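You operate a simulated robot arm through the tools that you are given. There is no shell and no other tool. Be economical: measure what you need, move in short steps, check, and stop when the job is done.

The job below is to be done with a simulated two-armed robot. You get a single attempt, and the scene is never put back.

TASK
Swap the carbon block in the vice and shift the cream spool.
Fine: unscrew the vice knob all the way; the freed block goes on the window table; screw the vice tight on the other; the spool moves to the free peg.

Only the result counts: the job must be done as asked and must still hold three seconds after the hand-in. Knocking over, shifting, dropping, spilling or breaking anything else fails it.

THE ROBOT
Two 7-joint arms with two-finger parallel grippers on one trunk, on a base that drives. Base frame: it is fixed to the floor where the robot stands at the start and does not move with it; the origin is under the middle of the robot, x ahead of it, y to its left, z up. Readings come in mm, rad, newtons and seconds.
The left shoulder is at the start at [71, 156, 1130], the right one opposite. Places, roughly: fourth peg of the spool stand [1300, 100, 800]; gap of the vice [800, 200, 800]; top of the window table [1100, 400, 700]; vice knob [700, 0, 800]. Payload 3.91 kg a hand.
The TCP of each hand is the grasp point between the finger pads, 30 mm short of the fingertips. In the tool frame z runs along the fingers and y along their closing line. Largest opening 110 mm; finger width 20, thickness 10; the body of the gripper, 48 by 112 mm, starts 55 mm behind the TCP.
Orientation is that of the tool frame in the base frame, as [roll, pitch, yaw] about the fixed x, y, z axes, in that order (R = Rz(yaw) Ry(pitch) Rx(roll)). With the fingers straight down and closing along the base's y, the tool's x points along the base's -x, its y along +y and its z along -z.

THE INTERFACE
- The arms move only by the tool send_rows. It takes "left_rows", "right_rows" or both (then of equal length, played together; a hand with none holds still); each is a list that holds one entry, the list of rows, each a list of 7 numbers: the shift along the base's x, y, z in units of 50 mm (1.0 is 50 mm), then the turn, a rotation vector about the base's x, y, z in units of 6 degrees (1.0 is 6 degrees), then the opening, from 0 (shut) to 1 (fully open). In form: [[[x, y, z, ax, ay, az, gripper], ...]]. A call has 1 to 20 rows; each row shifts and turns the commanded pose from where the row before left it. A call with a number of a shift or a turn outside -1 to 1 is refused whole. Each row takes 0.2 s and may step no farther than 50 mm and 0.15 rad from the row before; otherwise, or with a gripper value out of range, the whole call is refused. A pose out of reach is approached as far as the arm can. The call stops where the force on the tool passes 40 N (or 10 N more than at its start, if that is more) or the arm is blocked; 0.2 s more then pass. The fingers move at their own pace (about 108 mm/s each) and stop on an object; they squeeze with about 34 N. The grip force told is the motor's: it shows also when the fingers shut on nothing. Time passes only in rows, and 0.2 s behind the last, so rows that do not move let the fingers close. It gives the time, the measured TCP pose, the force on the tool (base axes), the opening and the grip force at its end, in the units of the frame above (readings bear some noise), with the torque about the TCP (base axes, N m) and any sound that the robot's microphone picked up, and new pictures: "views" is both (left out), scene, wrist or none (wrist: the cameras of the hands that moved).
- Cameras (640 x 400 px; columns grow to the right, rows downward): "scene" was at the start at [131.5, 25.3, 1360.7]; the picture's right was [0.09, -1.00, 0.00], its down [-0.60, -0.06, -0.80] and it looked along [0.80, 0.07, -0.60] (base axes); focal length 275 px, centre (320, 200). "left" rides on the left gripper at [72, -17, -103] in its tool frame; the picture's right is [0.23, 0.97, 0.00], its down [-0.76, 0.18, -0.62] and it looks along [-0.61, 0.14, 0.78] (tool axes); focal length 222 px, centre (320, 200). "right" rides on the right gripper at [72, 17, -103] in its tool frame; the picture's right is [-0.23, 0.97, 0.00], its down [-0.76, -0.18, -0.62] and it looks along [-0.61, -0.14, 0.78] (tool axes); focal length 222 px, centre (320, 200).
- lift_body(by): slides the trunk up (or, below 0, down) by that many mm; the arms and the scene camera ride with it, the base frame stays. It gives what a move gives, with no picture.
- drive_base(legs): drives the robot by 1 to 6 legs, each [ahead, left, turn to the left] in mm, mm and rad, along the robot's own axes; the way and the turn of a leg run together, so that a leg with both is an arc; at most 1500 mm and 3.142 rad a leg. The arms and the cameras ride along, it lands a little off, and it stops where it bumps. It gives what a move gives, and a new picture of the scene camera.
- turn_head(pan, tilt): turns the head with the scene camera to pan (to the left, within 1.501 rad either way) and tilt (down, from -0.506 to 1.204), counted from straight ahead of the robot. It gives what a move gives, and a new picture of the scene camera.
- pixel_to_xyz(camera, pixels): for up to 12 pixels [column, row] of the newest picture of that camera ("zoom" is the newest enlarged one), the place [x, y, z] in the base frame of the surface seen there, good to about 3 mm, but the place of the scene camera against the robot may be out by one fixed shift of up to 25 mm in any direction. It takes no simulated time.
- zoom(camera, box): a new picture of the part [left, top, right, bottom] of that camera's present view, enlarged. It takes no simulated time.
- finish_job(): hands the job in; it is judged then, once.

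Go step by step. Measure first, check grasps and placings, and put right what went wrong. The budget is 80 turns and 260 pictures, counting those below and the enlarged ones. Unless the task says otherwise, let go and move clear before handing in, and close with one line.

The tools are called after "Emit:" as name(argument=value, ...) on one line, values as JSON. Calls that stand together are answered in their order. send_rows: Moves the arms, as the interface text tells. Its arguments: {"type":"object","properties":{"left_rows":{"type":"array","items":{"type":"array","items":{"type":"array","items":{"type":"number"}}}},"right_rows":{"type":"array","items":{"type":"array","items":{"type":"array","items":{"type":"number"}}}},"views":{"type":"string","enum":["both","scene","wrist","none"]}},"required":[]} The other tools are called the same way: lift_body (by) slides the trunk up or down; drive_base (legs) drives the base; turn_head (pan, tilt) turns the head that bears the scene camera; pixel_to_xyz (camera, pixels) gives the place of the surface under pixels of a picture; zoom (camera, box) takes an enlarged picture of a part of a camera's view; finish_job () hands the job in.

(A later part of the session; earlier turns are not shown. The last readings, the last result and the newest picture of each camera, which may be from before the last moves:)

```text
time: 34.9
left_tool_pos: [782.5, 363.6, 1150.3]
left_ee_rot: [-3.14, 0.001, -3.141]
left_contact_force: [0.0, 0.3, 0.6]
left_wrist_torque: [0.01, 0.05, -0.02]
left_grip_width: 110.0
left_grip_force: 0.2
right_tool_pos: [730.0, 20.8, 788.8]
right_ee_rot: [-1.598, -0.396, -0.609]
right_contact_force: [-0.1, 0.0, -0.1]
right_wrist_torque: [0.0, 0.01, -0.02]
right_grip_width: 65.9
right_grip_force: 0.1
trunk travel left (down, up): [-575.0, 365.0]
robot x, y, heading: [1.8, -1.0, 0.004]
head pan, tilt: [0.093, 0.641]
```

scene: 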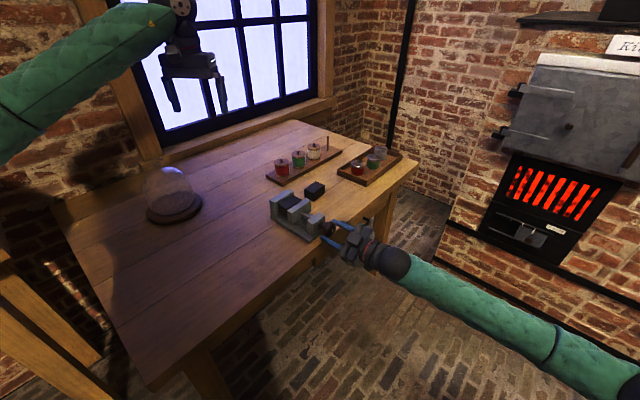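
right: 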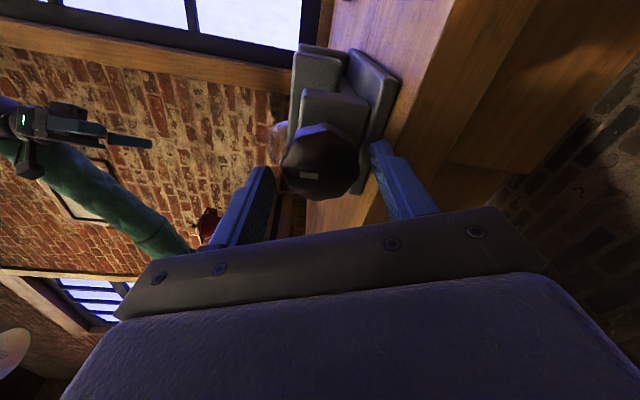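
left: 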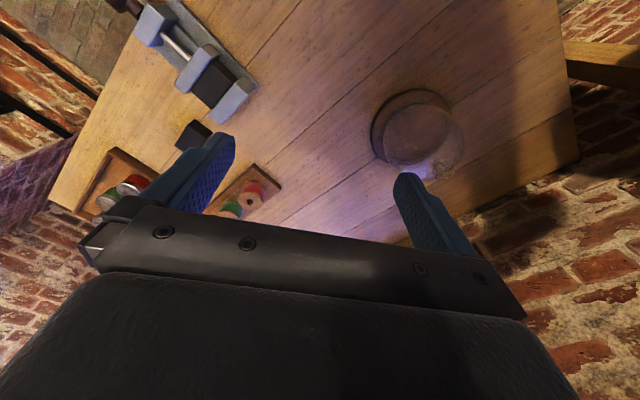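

The hand is recentred at roll 247°. I'll grip and start the next unscrewing stroke, regripping halfway.

Emit:
send_rows(right_rows=[[[0, 0, 0, 0, 0, 0, 0], [0, 0, 0, 0, 0, 0, 0], [-0.002, -0.003, 0, -0.683, -0.986, 0, 0], [-0.002, -0.003, 0, -0.683, -0.986, 0, 0], [-0.002, -0.003, 0, -0.683, -0.986, 0, 0], [-0.002, -0.003, 0, -0.683, -0.986, 0, 0], [-0.002, -0.003, 0, -0.683, -0.986, 0, 0], [-0.002, -0.003, 0, -0.683, -0.986, 0, 0], [-0.002, -0.003, 0, -0.683, -0.986, 0, 0], [-0.002, -0.003, 0, -0.683, -0.986, 0, 0], [-0.002, -0.003, 0, -0.683, -0.986, 0, 0], [-0.002, -0.003, 0, -0.683, -0.986, 0, 0], [-0.002, -0.003, 0, -0.683, -0.986, 0, 0], [-0.002, -0.003, 0, -0.683, -0.986, 0, 0], [-0.002, -0.003, 0, -0.683, -0.986, 0, 0], [-0.002, -0.003, 0, -0.683, -0.986, 0, 0], [-0.002, -0.003, 0, -0.683, -0.986, 0, 0], [-0.002, -0.003, 0, -0.683, -0.986, 0, 0], [0, 0, 0, 0, 0, 0, 0.6], [0, 0, 0, 0, 0, 0, 0.6]]], views="wrist")

Emit:
send_rows(right_rows=[[[0, 0, 0, 0, 0, 0, 0], [0, 0, 0, 0, 0, 0, 0], [-0.002, -0.003, 0, -0.683, -0.986, 0, 0], [-0.002, -0.003, 0, -0.683, -0.986, 0, 0], [-0.002, -0.003, 0, -0.683, -0.986, 0, 0], [-0.002, -0.003, 0, -0.683, -0.986, 0, 0], [-0.002, -0.003, 0, -0.683, -0.986, 0, 0], [-0.002, -0.003, 0, -0.683, -0.986, 0, 0], [-0.002, -0.003, 0, -0.683, -0.986, 0, 0], [-0.002, -0.003, 0, -0.683, -0.986, 0, 0], [-0.002, -0.003, 0, -0.683, -0.986, 0, 0], [-0.002, -0.003, 0, -0.683, -0.986, 0, 0], [-0.002, -0.003, 0, -0.683, -0.986, 0, 0], [-0.002, -0.003, 0, -0.683, -0.986, 0, 0], [-0.002, -0.003, 0, -0.683, -0.986, 0, 0], [-0.002, -0.003, 0, -0.683, -0.986, 0, 0], [-0.002, -0.003, 0, -0.683, -0.986, 0, 0], [-0.002, -0.003, 0, -0.683, -0.986, 0, 0], [-0.002, -0.003, 0, -0.683, -0.986, 0, 0], [-0.002, -0.003, 0, -0.683, -0.986, 0, 0]]], views="scene")

Emit:
zoom(camera="scene", box=[260, 180, 380, 265])

```text
time: 39.1
left_tool_pos: [782.5, 364.5, 1149.6]
left_ee_rot: [-3.141, 0.0, -3.14]
left_contact_force: [-0.4, -0.2, 0.2]
left_wrist_torque: [0.01, 0.0, -0.02]
left_grip_width: 110.0
left_grip_force: 0.1
right_tool_pos: [727.9, 20.3, 788.1]
right_ee_rot: [1.54, -0.73, 2.541]
right_contact_force: [-0.8, -0.2, 0.1]
right_wrist_torque: [-0.01, 0.01, 0.0]
right_grip_width: 66.2
right_grip_force: 0.0
trunk travel left (down, up): [-575.0, 365.0]
robot x, y, heading: [-3.2, 0.8, 0.002]
head pan, tilt: [0.093, 0.641]
```

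right: 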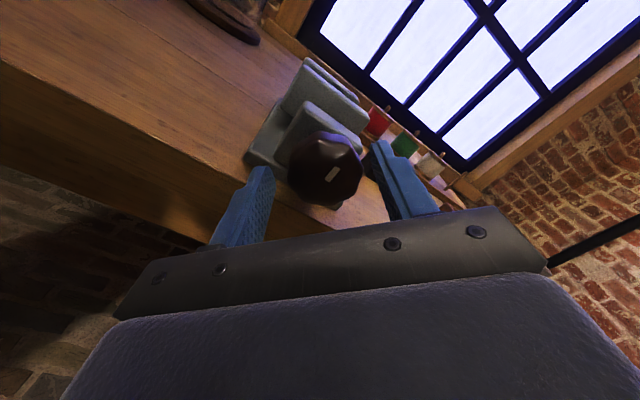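

```text
time: 43.2
left_tool_pos: [783.9, 365.9, 1149.0]
left_ee_rot: [-3.142, 0.0, -3.141]
left_contact_force: [-0.8, -0.3, -0.1]
left_wrist_torque: [-0.02, -0.02, -0.01]
left_grip_width: 109.8
left_grip_force: 0.1
right_tool_pos: [730.5, 16.5, 786.1]
right_ee_rot: [1.621, 1.43, 2.61]
right_contact_force: [15.4, -2.3, -10.0]
right_wrist_torque: [-0.09, 1.1, -1.47]
right_grip_width: 49.9
right_grip_force: 45.2
trunk travel left (down, up): [-575.0, 365.0]
robot x, y, heading: [0.0, -1.3, -0.004]
head pan, tilt: [0.093, 0.641]
stopped in row 20 (right hand): the force on the tool passed its limit at 66 N (the readings are from after the stop); the commanded pose is now the measured one
```

scene: 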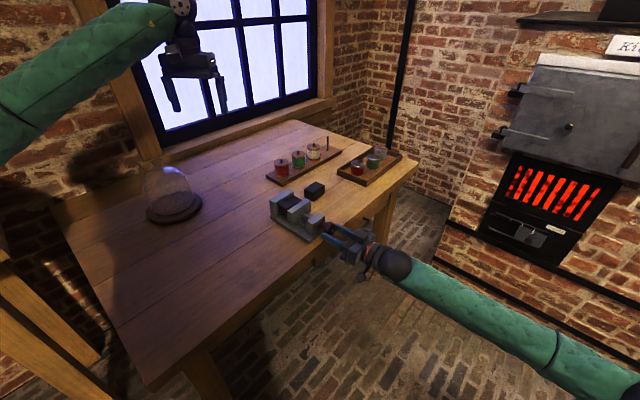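

```text
4.71 times, centred on (320, 222) of scene
```

zoom: 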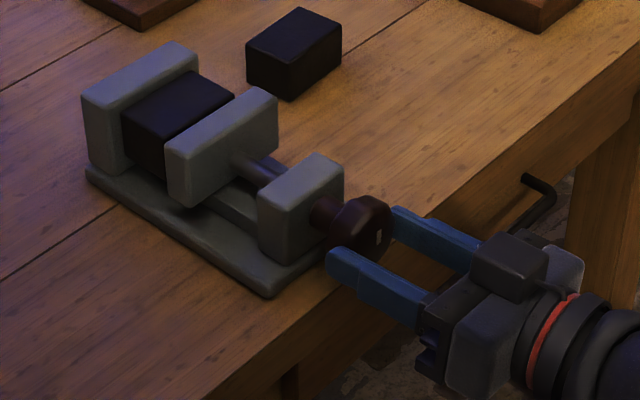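

The jaw has not moved since the previous stroke, so the screw may be at its end stop. I'll open and inspect the mark and the jaw gap.

Emit:
send_rows(right_rows=[[[0, 0, 0, 0, 0, 0, 0.6], [0, 0, 0, 0, 0, 0, 0.6]]], views="both")

Emit:
zoom(camera="scene", box=[270, 185, 345, 240])

Emit:
pixel_to_xyz(camera="zoom", pixels=[[160, 90], [90, 130], [220, 165], [350, 100], [170, 170], [260, 110], [560, 260]])

Emit:
zoom(camera="left", box=[110, 0, 270, 120])

Emit:
pixel_to_xyz(camera="zoom", pixels=[[487, 278], [400, 380], [365, 165], [290, 290], [190, 30], [165, 130], [130, 30], [395, 215], [335, 295], [450, 275], [385, 350]])

```text
time: 43.8
left_tool_pos: [783.4, 363.9, 1150.1]
left_ee_rot: [3.14, 0.0, -3.141]
left_contact_force: [-0.3, -0.2, 0.4]
left_wrist_torque: [0.0, -0.01, 0.0]
left_grip_width: 109.9
left_grip_force: 0.0
right_tool_pos: [727.8, 16.2, 788.4]
right_ee_rot: [1.586, 1.431, 2.576]
right_contact_force: [-0.3, -0.1, 0.4]
right_wrist_torque: [-0.05, -0.04, 0.03]
right_grip_width: 66.1
right_grip_force: 0.0
trunk travel left (down, up): [-575.0, 365.0]
robot x, y, heading: [-0.1, -2.7, -0.005]
head pan, tilt: [0.093, 0.641]
```

scene: 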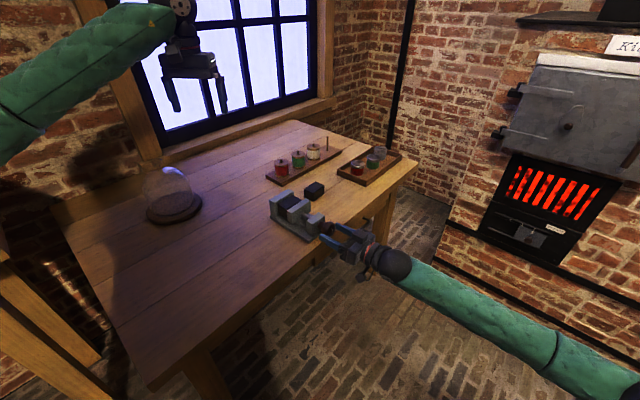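
right: 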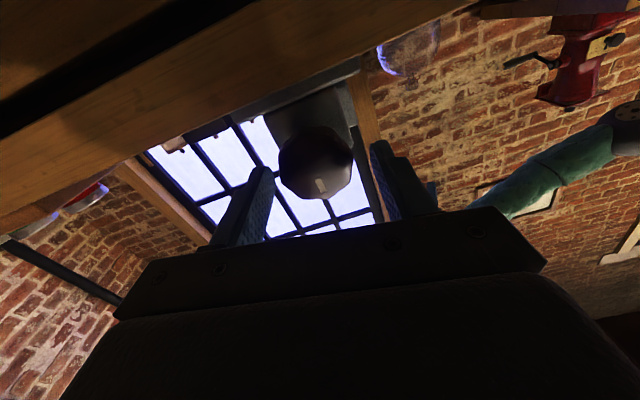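

```text
7.27 times, centred on (308, 212) of scene
```

zoom: 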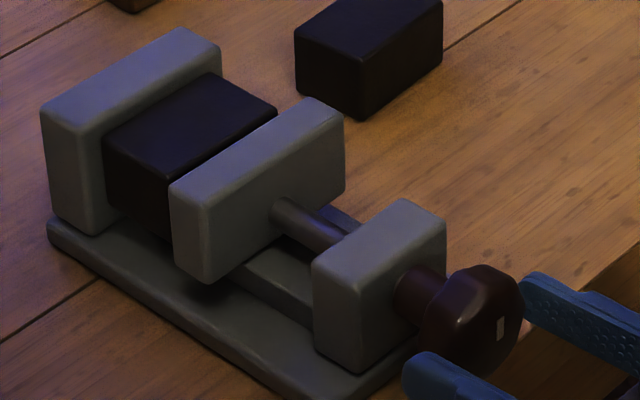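

```text
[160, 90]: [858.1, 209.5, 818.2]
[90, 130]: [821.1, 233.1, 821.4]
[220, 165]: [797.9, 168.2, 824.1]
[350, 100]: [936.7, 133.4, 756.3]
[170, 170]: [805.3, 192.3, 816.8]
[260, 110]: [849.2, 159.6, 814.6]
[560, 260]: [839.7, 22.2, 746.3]
```

```text
3.33 times, centred on (190, 60) of left
```

zoom: 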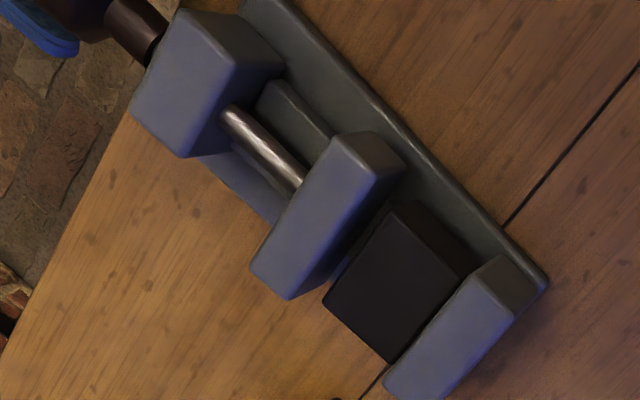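

```text
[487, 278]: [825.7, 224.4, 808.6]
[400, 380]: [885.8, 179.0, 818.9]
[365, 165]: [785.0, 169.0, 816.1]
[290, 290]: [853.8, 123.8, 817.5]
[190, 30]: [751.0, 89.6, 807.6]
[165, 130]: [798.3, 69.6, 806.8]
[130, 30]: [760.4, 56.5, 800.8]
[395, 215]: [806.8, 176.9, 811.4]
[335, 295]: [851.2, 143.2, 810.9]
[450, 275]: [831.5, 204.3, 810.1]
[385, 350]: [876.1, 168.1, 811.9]
```

There is now a clear gap of about 9 mm beside the block. I'll test for the end stop by rewinding about 100°, re-gripping, and comparing the mark before and after a turn.

Emit:
send_rows(right_rows=[[[0, 0, 0, 0.683, 0.986, 0, 0.6], [0, 0, 0, 0.683, 0.986, 0, 0.6], [0, 0, 0, 0.683, 0.986, 0, 0.6], [0, 0, 0, 0.683, 0.986, 0, 0.6], [0, 0, 0, 0.683, 0.986, 0, 0.6], [0, 0, 0, 0.683, 0.986, 0, 0.6], [0, 0, 0, 0.683, 0.986, 0, 0.6], [0, 0, 0, 0.683, 0.986, 0, 0.6], [0, 0, 0, 0.683, 0.986, 0, 0.6], [0, 0, 0, 0.683, 0.986, 0, 0.6], [0, 0, 0, 0.683, 0.986, 0, 0.6], [0, 0, 0, 0.683, 0.986, 0, 0.6], [0, 0, 0, 0.683, 0.986, 0, 0.6], [0, 0, 0, 0.683, 0.986, 0, 0.6], [0.05, 0.07, 0, 0, 0, 0, 0.6], [0, 0, 0, 0, 0, 0, 0], [0, 0, 0, 0, 0, 0, 0]]], views="none")

Emit:
zoom(camera="scene", box=[270, 185, 345, 240])

Emit:
send_rows(right_rows=[[[0, 0, 0, -0.683, -0.986, 0, 0], [0, 0, 0, -0.683, -0.986, 0, 0], [0, 0, 0, -0.683, -0.986, 0, 0], [0, 0, 0, -0.683, -0.986, 0, 0], [0, 0, 0, -0.683, -0.986, 0, 0]]], views="none")

Emit:
zoom(camera="scene", box=[270, 185, 345, 240])

Emit:
send_rows(right_rows=[[[0, 0, 0, -0.683, -0.986, 0, 0], [0, 0, 0, -0.683, -0.986, 0, 0], [0, 0, 0, -0.683, -0.986, 0, 0], [0, 0, 0, -0.683, -0.986, 0, 0], [0, 0, 0, -0.683, -0.986, 0, 0]]], views="none")

Emit:
zoom(camera="scene", box=[270, 185, 345, 240])

```text
time: 47.4
left_tool_pos: [783.2, 363.3, 1149.0]
left_ee_rot: [3.141, 0.001, -3.141]
left_contact_force: [1.2, -0.6, -0.3]
left_wrist_torque: [-0.05, 0.04, -0.02]
left_grip_width: 109.9
left_grip_force: 0.1
right_tool_pos: [731.3, 21.2, 788.1]
right_ee_rot: [1.546, -0.329, 2.542]
right_contact_force: [-2.8, -0.8, -2.3]
right_wrist_torque: [-0.85, 0.66, 0.77]
right_grip_width: 48.8
right_grip_force: 45.0
trunk travel left (down, up): [-575.0, 365.0]
robot x, y, heading: [-1.9, -3.6, -0.001]
head pan, tilt: [0.093, 0.641]
```

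```text
7.27 times, centred on (308, 212) of scene
```

zoom: 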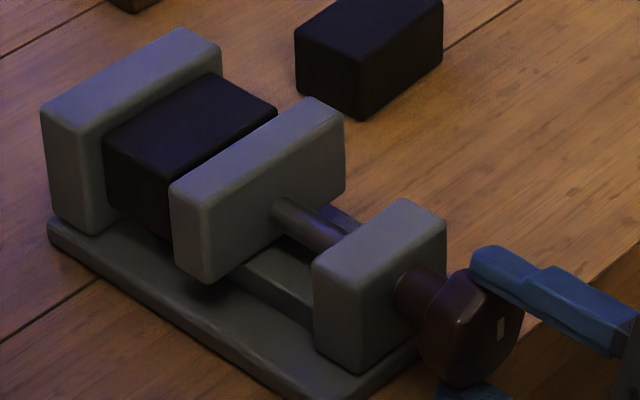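

```text
time: 48.6
left_tool_pos: [783.4, 362.7, 1149.1]
left_ee_rot: [3.142, -0.002, 3.14]
left_contact_force: [-0.7, -0.2, 1.1]
left_wrist_torque: [0.01, 0.0, 0.0]
left_grip_width: 109.8
left_grip_force: 0.0
right_tool_pos: [732.3, 19.0, 786.9]
right_ee_rot: [1.549, 0.3, 2.541]
right_contact_force: [-1.0, 0.1, -10.5]
right_wrist_torque: [-0.15, 1.98, 0.42]
right_grip_width: 48.8
right_grip_force: 45.3
trunk travel left (down, up): [-575.0, 365.0]
robot x, y, heading: [-1.0, -3.3, 0.0]
head pan, tilt: [0.093, 0.641]
```

```text
7.27 times, centred on (308, 212) of scene
```

zoom: 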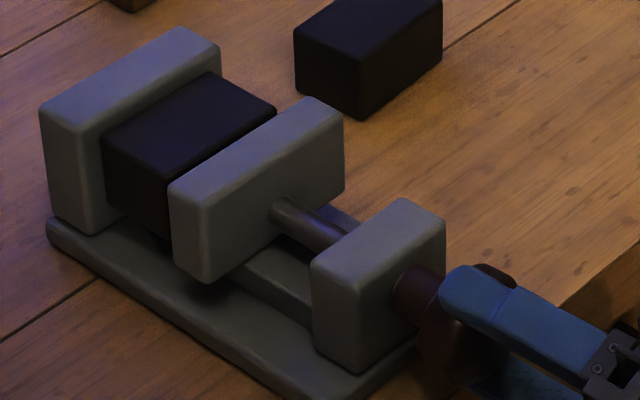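

```text
time: 49.8
left_tool_pos: [784.9, 363.2, 1148.5]
left_ee_rot: [3.141, -0.002, -3.141]
left_contact_force: [-0.5, -0.4, -0.5]
left_wrist_torque: [0.02, 0.0, 0.02]
left_grip_width: 110.3
left_grip_force: 0.1
right_tool_pos: [731.7, 19.1, 787.2]
right_ee_rot: [1.556, 0.928, 2.545]
right_contact_force: [9.5, -4.9, -16.1]
right_wrist_torque: [-0.25, 1.62, -0.77]
right_grip_width: 50.2
right_grip_force: 44.7
trunk travel left (down, up): [-575.0, 365.0]
robot x, y, heading: [2.2, -1.0, -0.001]
head pan, tilt: [0.093, 0.641]
```

```text
7.27 times, centred on (308, 212) of scene
```

zoom: 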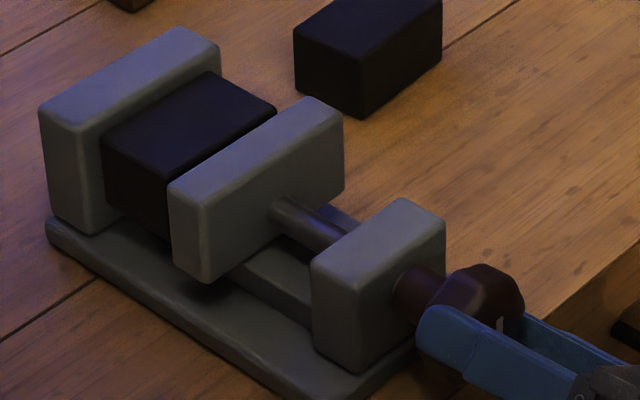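

The mark and jaw stayed put while the grip slipped with about 1.5 N m resisting, so the screw is fully out. I'll release the right hand, rewind it, and bring the left hand over the block, turned to close across the jaws.

Emit:
send_rows(right_rows=[[[0, 0, 0, 0, 0, 0, 0.6], [0, 0, 0, 0, 0, 0, 0.6], [0, 0, 0, -0.683, -0.986, 0, 0.6], [0, 0, 0, -0.683, -0.986, 0, 0.6], [0, 0, 0, -0.683, -0.986, 0, 0.6], [0, 0, 0, -0.683, -0.986, 0, 0.6], [0, 0, 0, -0.683, -0.986, 0, 0.6], [0, 0, 0, -0.683, -0.986, 0, 0.6], [0, 0, 0, -0.683, -0.986, 0, 0.6], [0, 0, 0, 0, 0, 0, 0.6]]], left_rows=[[[0.115, -0.381, -0.4, 0, 0, 0.89, 1], [0.115, -0.381, -0.4, 0, 0, 0.89, 1], [0.115, -0.381, -0.4, 0, 0, 0.89, 1], [0.115, -0.381, -0.4, 0, 0, 0.89, 1], [0.115, -0.381, -0.4, 0, 0, 0.89, 1], [0.115, -0.381, -0.4, 0, 0, 0.89, 1], [0.115, -0.381, -0.4, 0, 0, 0.89, 1], [0.115, -0.381, -0.4, 0, 0, 0.89, 1], [0.115, -0.381, -0.4, 0, 0, 0.89, 1], [0.115, -0.381, -0.4, 0, 0, 0.89, 1]]], views="both")

```text
time: 52.0
left_tool_pos: [843.2, 171.2, 949.8]
left_ee_rot: [-3.14, 0.001, -2.209]
left_contact_force: [-0.5, -0.5, 1.4]
left_wrist_torque: [-0.02, -0.01, -0.01]
left_grip_width: 110.1
left_grip_force: 0.0
right_tool_pos: [730.7, 19.8, 787.6]
right_ee_rot: [-1.62, 1.332, -0.627]
right_contact_force: [-0.7, 0.6, -1.0]
right_wrist_torque: [-0.02, 0.05, 0.01]
right_grip_width: 66.0
right_grip_force: 0.2
trunk travel left (down, up): [-575.0, 365.0]
robot x, y, heading: [4.9, -0.3, -0.001]
head pan, tilt: [0.093, 0.641]
```

scene: 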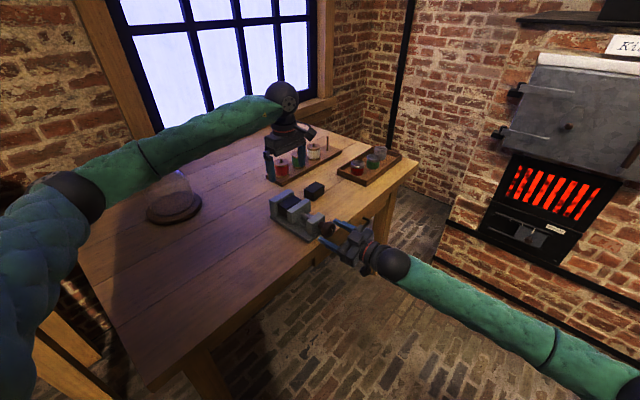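
right: 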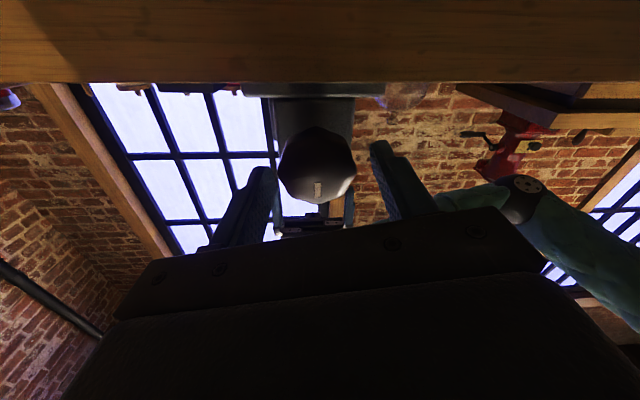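
left: 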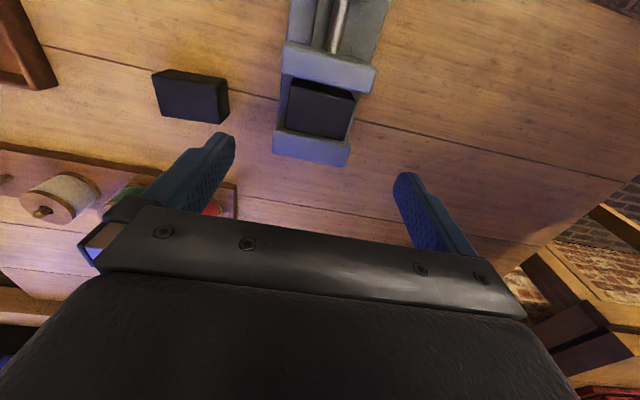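

The left camera now sees the block at (319,110) and the loose block at (190,97). I'll measure corners for exact centres and angle.

Emit:
zoom(camera="left", box=[260, 30, 400, 180])

Emit:
pixel_to_xyz(camera="left", pixels=[[296, 84], [350, 99], [293, 106], [345, 120], [277, 135], [347, 148], [290, 50], [373, 72], [322, 102], [158, 78], [218, 84], [190, 78]])

```text
2.67 times, centred on (330, 105) of left
```

zoom: 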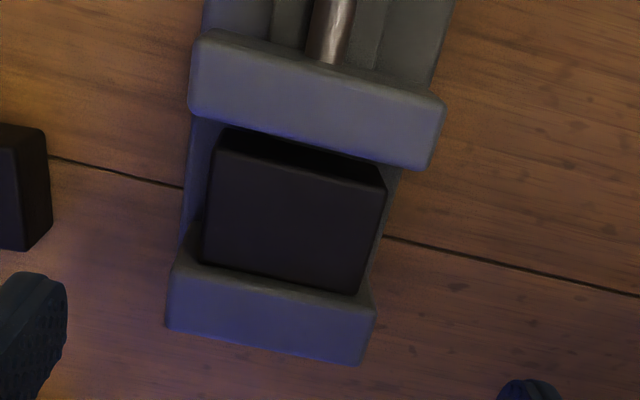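

```text
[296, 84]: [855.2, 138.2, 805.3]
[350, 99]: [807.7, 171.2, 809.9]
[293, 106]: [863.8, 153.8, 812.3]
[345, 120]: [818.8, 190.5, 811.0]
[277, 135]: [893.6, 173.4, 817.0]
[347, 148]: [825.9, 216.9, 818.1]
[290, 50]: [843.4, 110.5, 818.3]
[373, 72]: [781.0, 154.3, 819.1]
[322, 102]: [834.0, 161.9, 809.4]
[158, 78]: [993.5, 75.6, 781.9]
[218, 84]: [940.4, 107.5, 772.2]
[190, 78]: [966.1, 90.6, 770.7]
```

I'll query inset corners of both blocks' top faces.

Emit:
pixel_to_xyz(camera="left", pixels=[[296, 91], [350, 104], [342, 136], [290, 124], [320, 114]])

Emit:
zoom(camera="left", box=[130, 40, 250, 150])

Emit:
zoom(camera="scene", box=[270, 170, 345, 240])

Emit:
pixel_to_xyz(camera="zoom", pixels=[[380, 90], [440, 105], [390, 140], [320, 120]])

```text
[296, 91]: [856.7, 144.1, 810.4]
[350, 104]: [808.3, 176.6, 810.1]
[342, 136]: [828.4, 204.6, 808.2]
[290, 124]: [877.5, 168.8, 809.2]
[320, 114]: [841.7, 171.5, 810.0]
```

```text
3.64 times, centred on (190, 95) of left
```

zoom: 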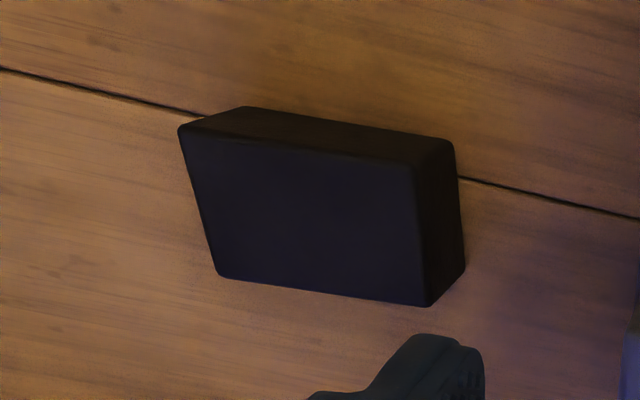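

```text
5.71 times, centred on (308, 205) of scene
```

zoom: 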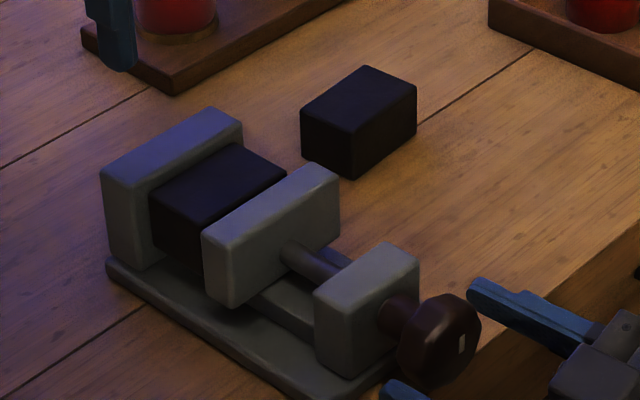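

```text
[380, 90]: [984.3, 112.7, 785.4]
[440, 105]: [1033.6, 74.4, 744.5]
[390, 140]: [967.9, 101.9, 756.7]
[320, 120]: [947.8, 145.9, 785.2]
```

The block centre is (842.4,172.8), within 2 mm of the TCP. I'll descend to z≈795 and close.

Emit:
send_rows(left_rows=[[[-0.016, 0.03, -0.775, 0, 0, 0, 1], [0, 0, -0.775, 0, 0, 0, 1], [0, 0, -0.775, 0, 0, 0, 1], [0, 0, -0.775, 0, 0, 0, 1], [0, 0, 0, 0, 0, 0, 0.7], [0, 0, 0, 0, 0, 0, 0.5], [0, 0, 0, 0, 0, 0, 0.3], [0, 0, 0, 0, 0, 0, 0.3]]], views="both")

Emit:
zoom(camera="scene", box=[260, 170, 345, 240])

```text
time: 53.8
left_tool_pos: [839.5, 175.5, 794.0]
left_ee_rot: [3.141, 0.001, -2.209]
left_contact_force: [-0.4, -0.6, 0.2]
left_wrist_torque: [-0.03, -0.06, -0.01]
left_grip_width: 69.5
left_grip_force: 33.7
right_tool_pos: [730.1, 19.7, 788.2]
right_ee_rot: [-1.619, 1.332, -0.631]
right_contact_force: [0.0, 0.1, 0.0]
right_wrist_torque: [0.01, -0.02, 0.01]
right_grip_width: 66.0
right_grip_force: 0.1
trunk travel left (down, up): [-575.0, 365.0]
robot x, y, heading: [1.2, -2.0, 0.0]
head pan, tilt: [0.093, 0.641]
```

scene: 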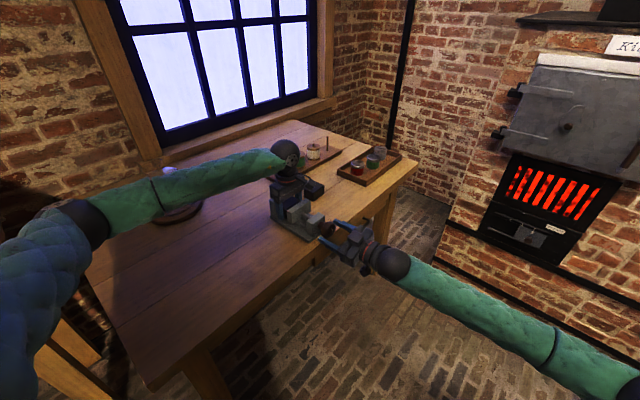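
left: 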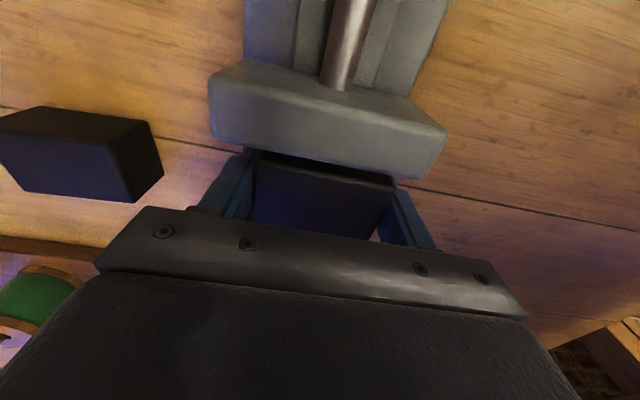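

```text
5.71 times, centred on (302, 205) of scene
```

zoom: 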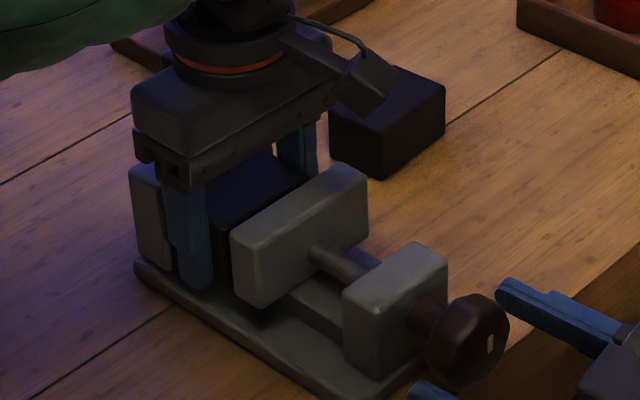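

The block is held at 69.5 mm, but the fingertips reach about 3 mm below its bottom. I'll regrip 8 mm higher and then lift.

Emit:
send_rows(left_rows=[[[0, 0, 0, 0, 0, 0, 0.75], [0, 0, 0.16, 0, 0, 0, 0.75], [0, 0, 0, 0, 0, 0, 0.4], [0, 0, 0, 0, 0, 0, 0.3], [0, 0, 0, 0, 0, 0, 0.3], [0, 0, 0.4, 0, 0, 0, 0.3], [0, 0, 0.8, 0, 0, 0, 0.3], [0, 0, 0.8, 0, 0, 0, 0.3]]], views="both")

Emit:
pixel_to_xyz(camera="scene", pixels=[[175, 212], [200, 205], [262, 215], [240, 190], [270, 182]])

```text
time: 55.6
left_tool_pos: [841.5, 175.5, 903.9]
left_ee_rot: [3.14, 0.001, -2.21]
left_contact_force: [0.2, 0.5, -1.6]
left_wrist_torque: [-0.01, 0.03, -0.03]
left_grip_width: 70.0
left_grip_force: 33.6
right_tool_pos: [730.6, 20.5, 789.3]
right_ee_rot: [-1.617, 1.332, -0.628]
right_contact_force: [-0.5, -0.3, 0.1]
right_wrist_torque: [0.02, 0.0, 0.01]
right_grip_width: 66.1
right_grip_force: 0.1
trunk travel left (down, up): [-575.0, 365.0]
robot x, y, heading: [-2.4, -1.4, 0.003]
head pan, tilt: [0.093, 0.641]
```

scene: 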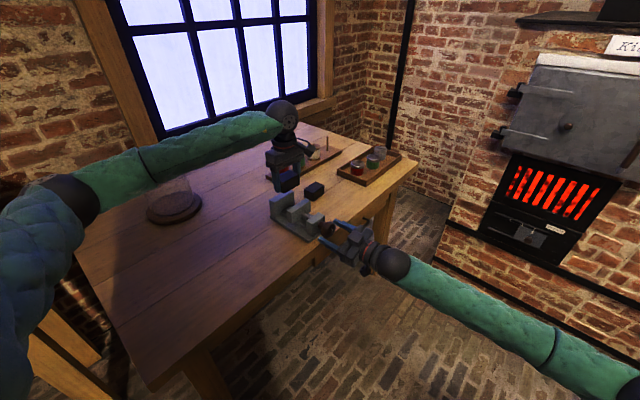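
left: 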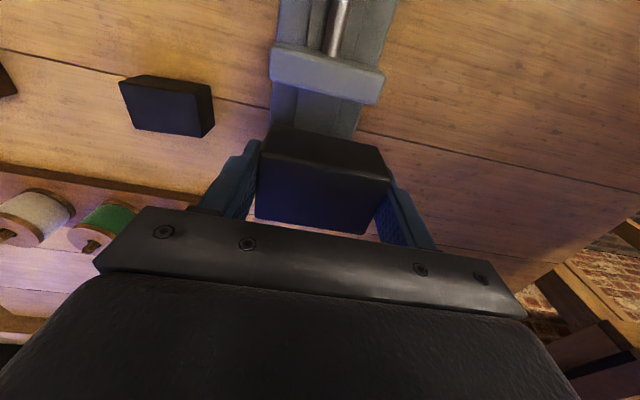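

```text
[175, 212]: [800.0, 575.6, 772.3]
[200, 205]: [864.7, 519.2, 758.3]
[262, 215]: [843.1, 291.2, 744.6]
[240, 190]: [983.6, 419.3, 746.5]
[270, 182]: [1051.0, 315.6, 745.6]
```

The block is lifted. I'll carry it to open table at about (880,350) and lower it to just above the surface.

Emit:
send_rows(left_rows=[[[0.193, 0.873, 0, 0, 0, 0, 0.3], [0.193, 0.873, 0, 0, 0, 0, 0.3], [0.193, 0.873, 0, 0, 0, 0, 0.3], [0.193, 0.873, 0, 0, 0, 0, 0.3], [0, 0, -0.8, 0, 0, 0, 0.3], [0, 0, -0.8, 0, 0, 0, 0.3], [0, 0, -0.8, 0, 0, 0, 0.3], [0, 0, 0, 0, 0, 0, 0.3]]], views="both")

Emit:
zoom(camera="scene", box=[200, 160, 300, 230])

```text
time: 57.4
left_tool_pos: [879.1, 349.5, 784.7]
left_ee_rot: [-3.14, -0.001, -2.209]
left_contact_force: [0.0, -0.3, -3.0]
left_wrist_torque: [0.0, 0.01, 0.01]
left_grip_width: 69.5
left_grip_force: 34.3
right_tool_pos: [729.3, 19.5, 788.8]
right_ee_rot: [-1.621, 1.332, -0.628]
right_contact_force: [-0.1, 0.5, -0.1]
right_wrist_torque: [0.01, 0.0, -0.01]
right_grip_width: 66.1
right_grip_force: 0.0
trunk travel left (down, up): [-575.0, 365.0]
robot x, y, heading: [0.7, -0.2, 0.001]
head pan, tilt: [0.093, 0.641]
```

scene: 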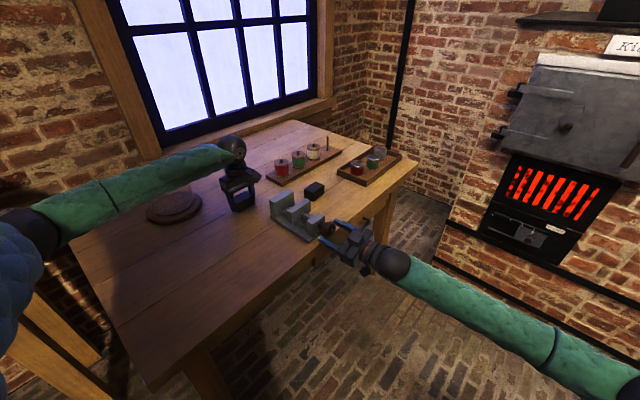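
left: 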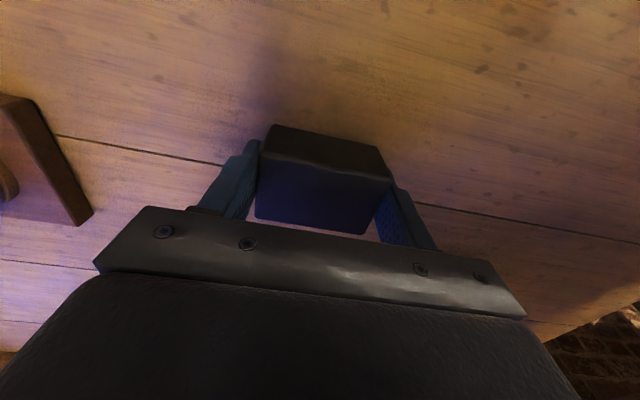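

```text
5.71 times, centred on (250, 195) of scene
```

zoom: 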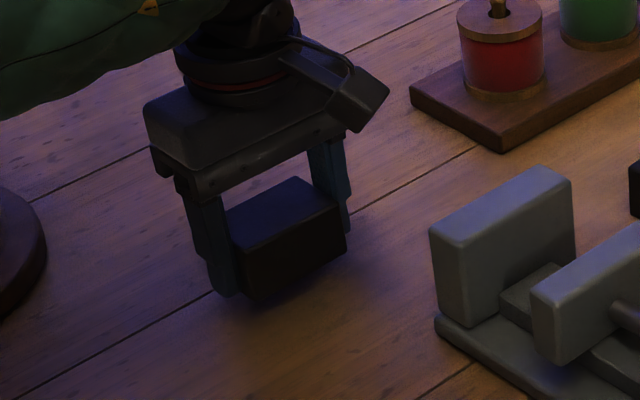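

The block hangs about 10 mm above the table. I'll lower it gently while watching the force.

Emit:
send_rows(left_rows=[[[0, 0, -0.08, 0, 0, 0, 0.3], [0, 0, -0.04, 0, 0, 0, 0.3], [0, 0, -0.04, 0, 0, 0, 0.3]]], views="none")

Emit:
zoom(camera="scene", box=[220, 170, 270, 220])

```text
time: 58.2
left_tool_pos: [878.4, 348.2, 774.4]
left_ee_rot: [-3.141, 0.001, -2.211]
left_contact_force: [0.4, -0.2, -2.6]
left_wrist_torque: [-0.03, -0.02, 0.0]
left_grip_width: 69.6
left_grip_force: 34.4
right_tool_pos: [729.7, 20.8, 787.5]
right_ee_rot: [-1.621, 1.334, -0.631]
right_contact_force: [-0.5, 0.7, 0.3]
right_wrist_torque: [-0.02, -0.01, -0.03]
right_grip_width: 65.9
right_grip_force: 0.0
trunk travel left (down, up): [-575.0, 365.0]
robot x, y, heading: [-1.1, 1.2, -0.002]
head pan, tilt: [0.093, 0.641]
```

```text
8.00 times, centred on (245, 195) of scene
```

zoom: 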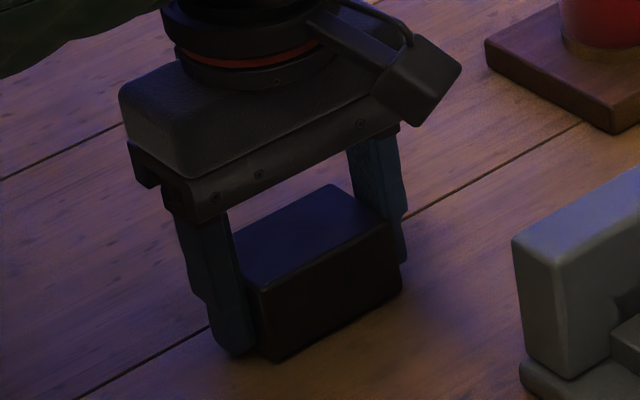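

Still no contact. I'll lower in 1.5 mm steps until the force changes.

Emit:
send_rows(left_rows=[[[0, 0, -0.03, 0, 0, 0, 0.3], [0, 0, -0.02, 0, 0, 0, 0.3]]], views="none")

```text
time: 58.8
left_tool_pos: [879.6, 348.9, 771.6]
left_ee_rot: [3.14, 0.001, -2.207]
left_contact_force: [-1.1, 0.9, 1.2]
left_wrist_torque: [0.16, 0.07, 0.04]
left_grip_width: 69.6
left_grip_force: 33.9
right_tool_pos: [730.6, 20.2, 787.3]
right_ee_rot: [-1.621, 1.335, -0.629]
right_contact_force: [0.9, 0.2, 0.5]
right_wrist_torque: [-0.01, 0.01, 0.01]
right_grip_width: 66.0
right_grip_force: 0.0
trunk travel left (down, up): [-575.0, 365.0]
robot x, y, heading: [-0.9, 0.4, -0.0]
head pan, tilt: [0.093, 0.641]
```

Contact: z force changed from −2.8 to +1.2 N. I'll release, rise, and move over the other block.

Emit:
send_rows(left_rows=[[[0, 0, 0, 0, 0, 0, 0.9], [0, 0, 0, 0, 0, 0, 1], [0, 0, 0.6, 0, 0, 0, 1], [0, 0, 0.9, 0, 0, 0, 1], [0, 0, 0.9, 0, 0, 0, 1], [0, 0, 0.9, 0, 0, 0, 1], [0.24, -0.7, 0, 0, 0, 0, 1], [0.24, -0.7, 0, 0, 0, 0, 1], [0.24, -0.7, 0, 0, 0, 0, 1], [0.24, -0.7, 0, 0, 0, 0, 1], [0.24, -0.7, 0, 0, 0, 0, 1], [0.24, -0.7, 0, 0, 0, 0, 1], [0.24, -0.7, 0, 0, 0, 0, 1]]], views="both")

Emit:
zoom(camera="left", box=[260, 60, 400, 180])

```text
time: 61.6
left_tool_pos: [963.9, 102.2, 937.6]
left_ee_rot: [3.14, -0.001, -2.209]
left_contact_force: [0.5, -0.3, 0.4]
left_wrist_torque: [-0.02, 0.01, -0.01]
left_grip_width: 110.0
left_grip_force: 0.1
right_tool_pos: [730.9, 19.2, 787.2]
right_ee_rot: [-1.617, 1.333, -0.626]
right_contact_force: [-0.1, 0.8, 0.2]
right_wrist_torque: [0.02, -0.01, 0.02]
right_grip_width: 66.2
right_grip_force: 0.1
trunk travel left (down, up): [-575.0, 365.0]
robot x, y, heading: [-1.0, -0.4, -0.002]
head pan, tilt: [0.093, 0.641]
```

scene: 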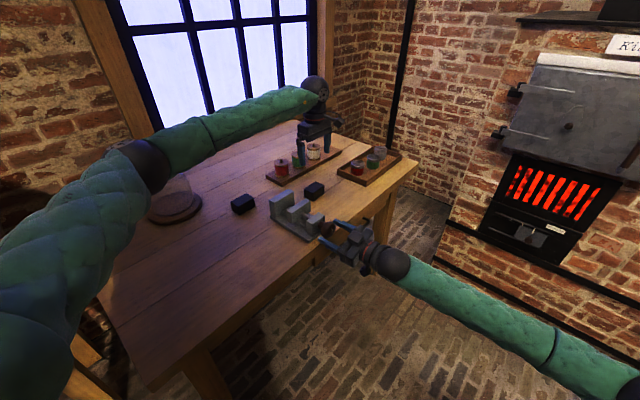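
left: 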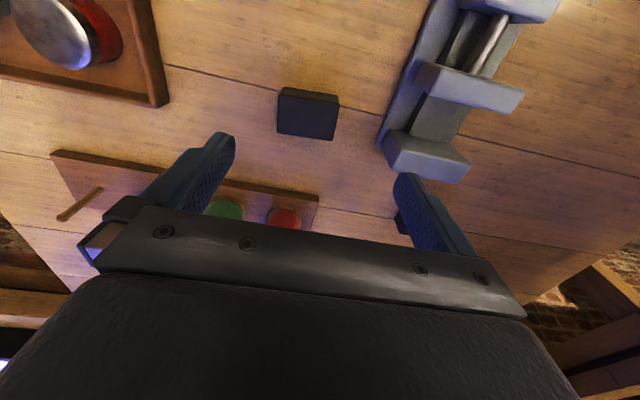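

```text
3.33 times, centred on (330, 120) of left
```

zoom: 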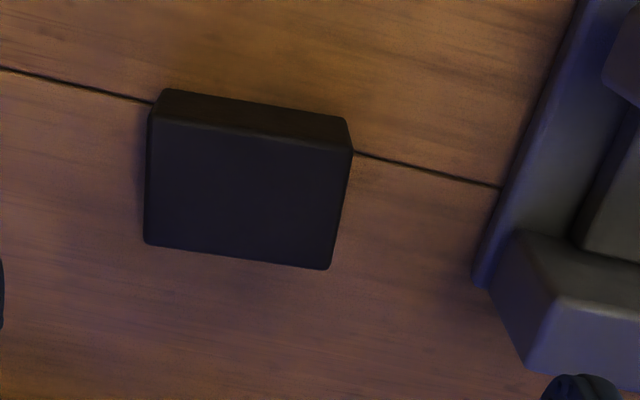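

I'll measure the top-face corners of this block in the zoom, at (152,118), (350,150), (328,267) and (147,243), slightly inset.

Emit:
pixel_to_xyz(camera="zoom", pixels=[[162, 130], [338, 158], [320, 256], [156, 235], [245, 195], [100, 200], [420, 230]])

Emit:
pixel_to_xyz(camera="left", pixels=[[395, 140], [410, 155], [460, 165], [440, 115], [425, 80], [515, 95], [430, 105], [458, 110]])

```text
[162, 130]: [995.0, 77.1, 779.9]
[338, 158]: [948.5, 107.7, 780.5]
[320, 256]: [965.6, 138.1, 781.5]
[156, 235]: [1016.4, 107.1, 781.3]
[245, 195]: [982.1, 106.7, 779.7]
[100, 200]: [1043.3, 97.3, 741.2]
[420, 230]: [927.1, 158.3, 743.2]
```

```text
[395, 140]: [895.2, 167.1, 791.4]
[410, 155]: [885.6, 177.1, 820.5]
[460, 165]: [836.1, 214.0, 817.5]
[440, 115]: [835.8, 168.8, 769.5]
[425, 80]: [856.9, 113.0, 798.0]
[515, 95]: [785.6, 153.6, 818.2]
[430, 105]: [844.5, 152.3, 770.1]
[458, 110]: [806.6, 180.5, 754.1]
```

The block is centred at (981.4,107.5) with its long edge at 147.6°. I'll rotate the hand 4°, descend and grip.

Emit:
send_rows(left_rows=[[[0.35, 0.106, 0, 0, 0, 0.69, 1], [0, 0, -0.813, 0, 0, 0, 1], [0, 0, -0.813, 0, 0, 0, 1], [0, 0, -0.813, 0, 0, 0, 1], [0, 0, -0.813, 0, 0, 0, 1], [0, 0, 0, 0, 0, 0, 0.7], [0, 0, 0, 0, 0, 0, 0.5], [0, 0, 0, 0, 0, 0, 0.3], [0, 0, 0, 0, 0, 0, 0.3], [0, 0, 0.3, 0, 0, 0, 0.3], [0, 0, 0.8, 0, 0, 0, 0.3], [0, 0, 0.8, 0, 0, 0, 0.3], [0, 0, 0.8, 0, 0, 0, 0.3]]], views="both")

```text
time: 64.4
left_tool_pos: [980.7, 106.8, 907.9]
left_ee_rot: [3.141, 0.0, -2.138]
left_contact_force: [-0.3, 0.2, -2.6]
left_wrist_torque: [0.02, 0.01, 0.0]
left_grip_width: 69.6
left_grip_force: 34.2
right_tool_pos: [730.8, 19.2, 789.0]
right_ee_rot: [-1.617, 1.336, -0.627]
right_contact_force: [-0.8, -0.7, -0.1]
right_wrist_torque: [0.03, 0.01, -0.02]
right_grip_width: 66.1
right_grip_force: 0.0
trunk travel left (down, up): [-575.0, 365.0]
robot x, y, heading: [0.4, 0.3, 0.0]
head pan, tilt: [0.093, 0.641]
```

scene: 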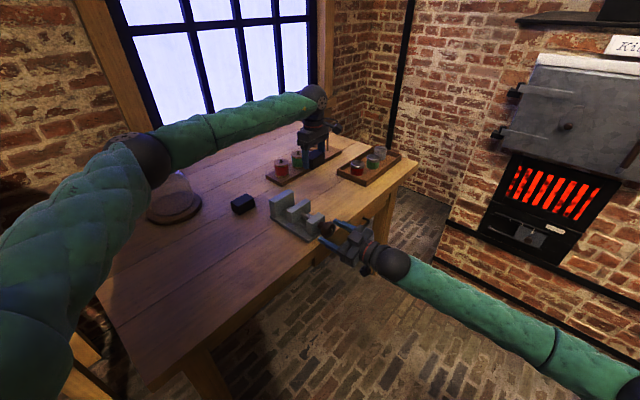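
left: 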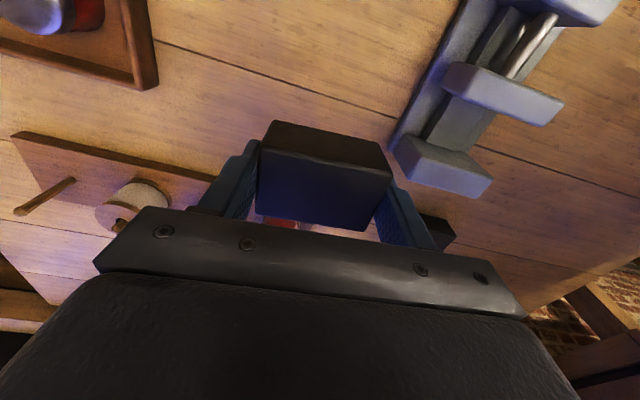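

The block is held at 69.6 mm. I'll move over the vice gap, align the yaw, and check before lowering.

Emit:
send_rows(left_rows=[[[-0.706, 0.311, 0, 0, 0, -0.13, 0.3], [-0.706, 0.311, 0, 0, 0, -0.13, 0.3], [-0.706, 0.311, 0, 0, 0, -0.13, 0.3], [-0.706, 0.311, 0, 0, 0, -0.13, 0.3], [0, 0, -0.8, 0, 0, 0, 0.3], [0, 0, 0, 0, 0, 0, 0.3]]], views="both")

Emit:
zoom(camera="left", box=[220, 40, 440, 240])

Emit:
zoom(camera="scene", box=[260, 150, 345, 240])

```text
time: 65.8
left_tool_pos: [839.6, 172.3, 868.7]
left_ee_rot: [-3.141, 0.001, -2.192]
left_contact_force: [-1.1, -0.1, -1.8]
left_wrist_torque: [-0.02, -0.02, -0.01]
left_grip_width: 69.6
left_grip_force: 33.5
right_tool_pos: [729.1, 20.5, 789.2]
right_ee_rot: [-1.619, 1.332, -0.626]
right_contact_force: [0.4, -0.2, -0.6]
right_wrist_torque: [-0.02, 0.03, 0.01]
right_grip_width: 66.1
right_grip_force: 0.0
trunk travel left (down, up): [-575.0, 365.0]
robot x, y, heading: [3.1, 0.5, 0.004]
head pan, tilt: [0.093, 0.641]
```

scene: 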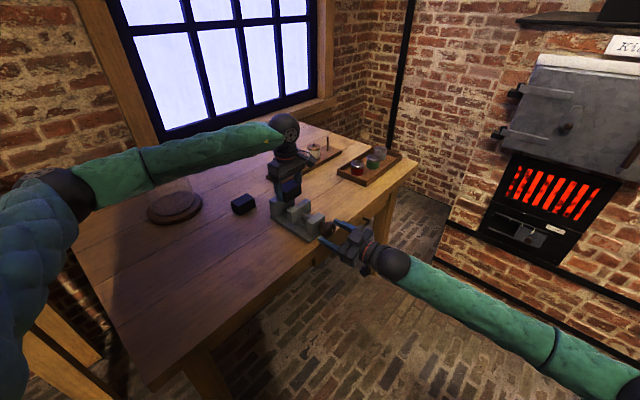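
left: 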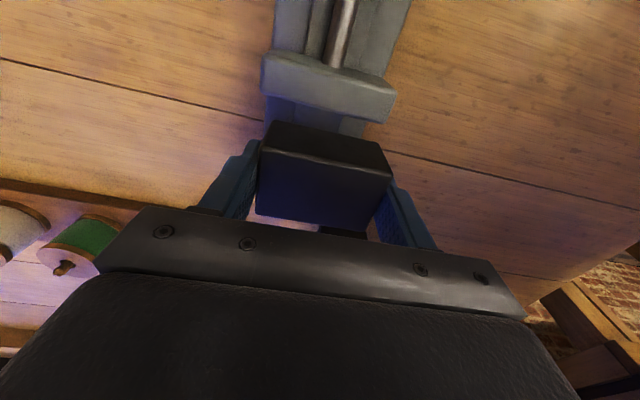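

```text
2.00 times, centred on (330, 140) of left
```

zoom: 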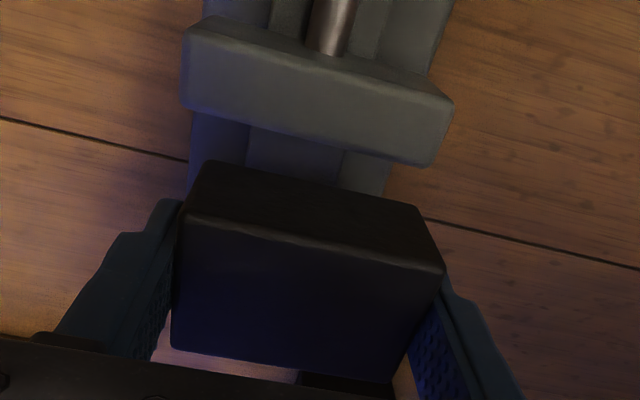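

```text
4.44 times, centred on (302, 195) of scene
```

zoom: 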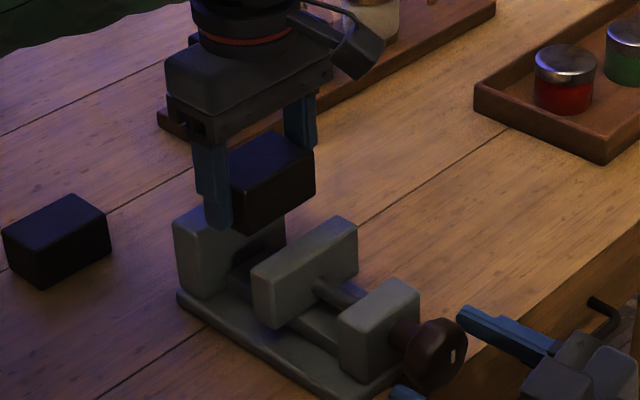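

Before lowering I'll compare the block's front face with the moving jaw's inner edge by measurement.

Emit:
zoom(camera="left", box=[220, 40, 440, 240])

Emit:
pixel_to_xyz(camera="zoom", pixels=[[220, 180], [400, 215], [205, 205], [425, 255], [200, 100], [420, 155], [195, 45], [440, 95], [190, 240], [420, 285], [380, 370], [190, 335]])

```text
2.00 times, centred on (330, 140) of left
```

zoom: 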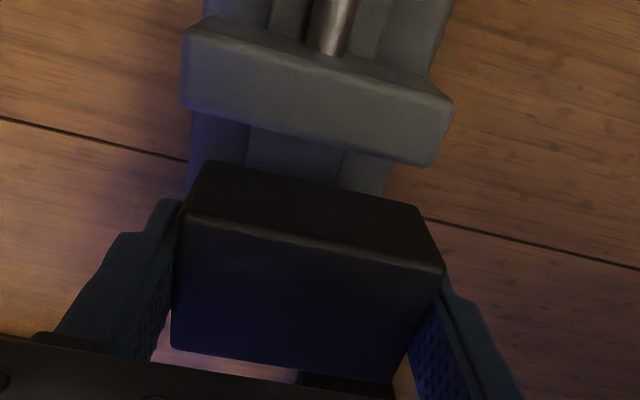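

```text
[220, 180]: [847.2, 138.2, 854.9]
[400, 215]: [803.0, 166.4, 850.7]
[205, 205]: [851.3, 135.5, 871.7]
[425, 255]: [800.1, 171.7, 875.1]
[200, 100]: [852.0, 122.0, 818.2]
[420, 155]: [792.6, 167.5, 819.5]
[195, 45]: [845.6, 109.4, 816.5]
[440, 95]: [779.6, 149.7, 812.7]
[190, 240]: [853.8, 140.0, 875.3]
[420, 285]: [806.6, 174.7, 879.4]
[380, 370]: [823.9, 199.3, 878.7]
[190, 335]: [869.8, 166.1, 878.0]
```

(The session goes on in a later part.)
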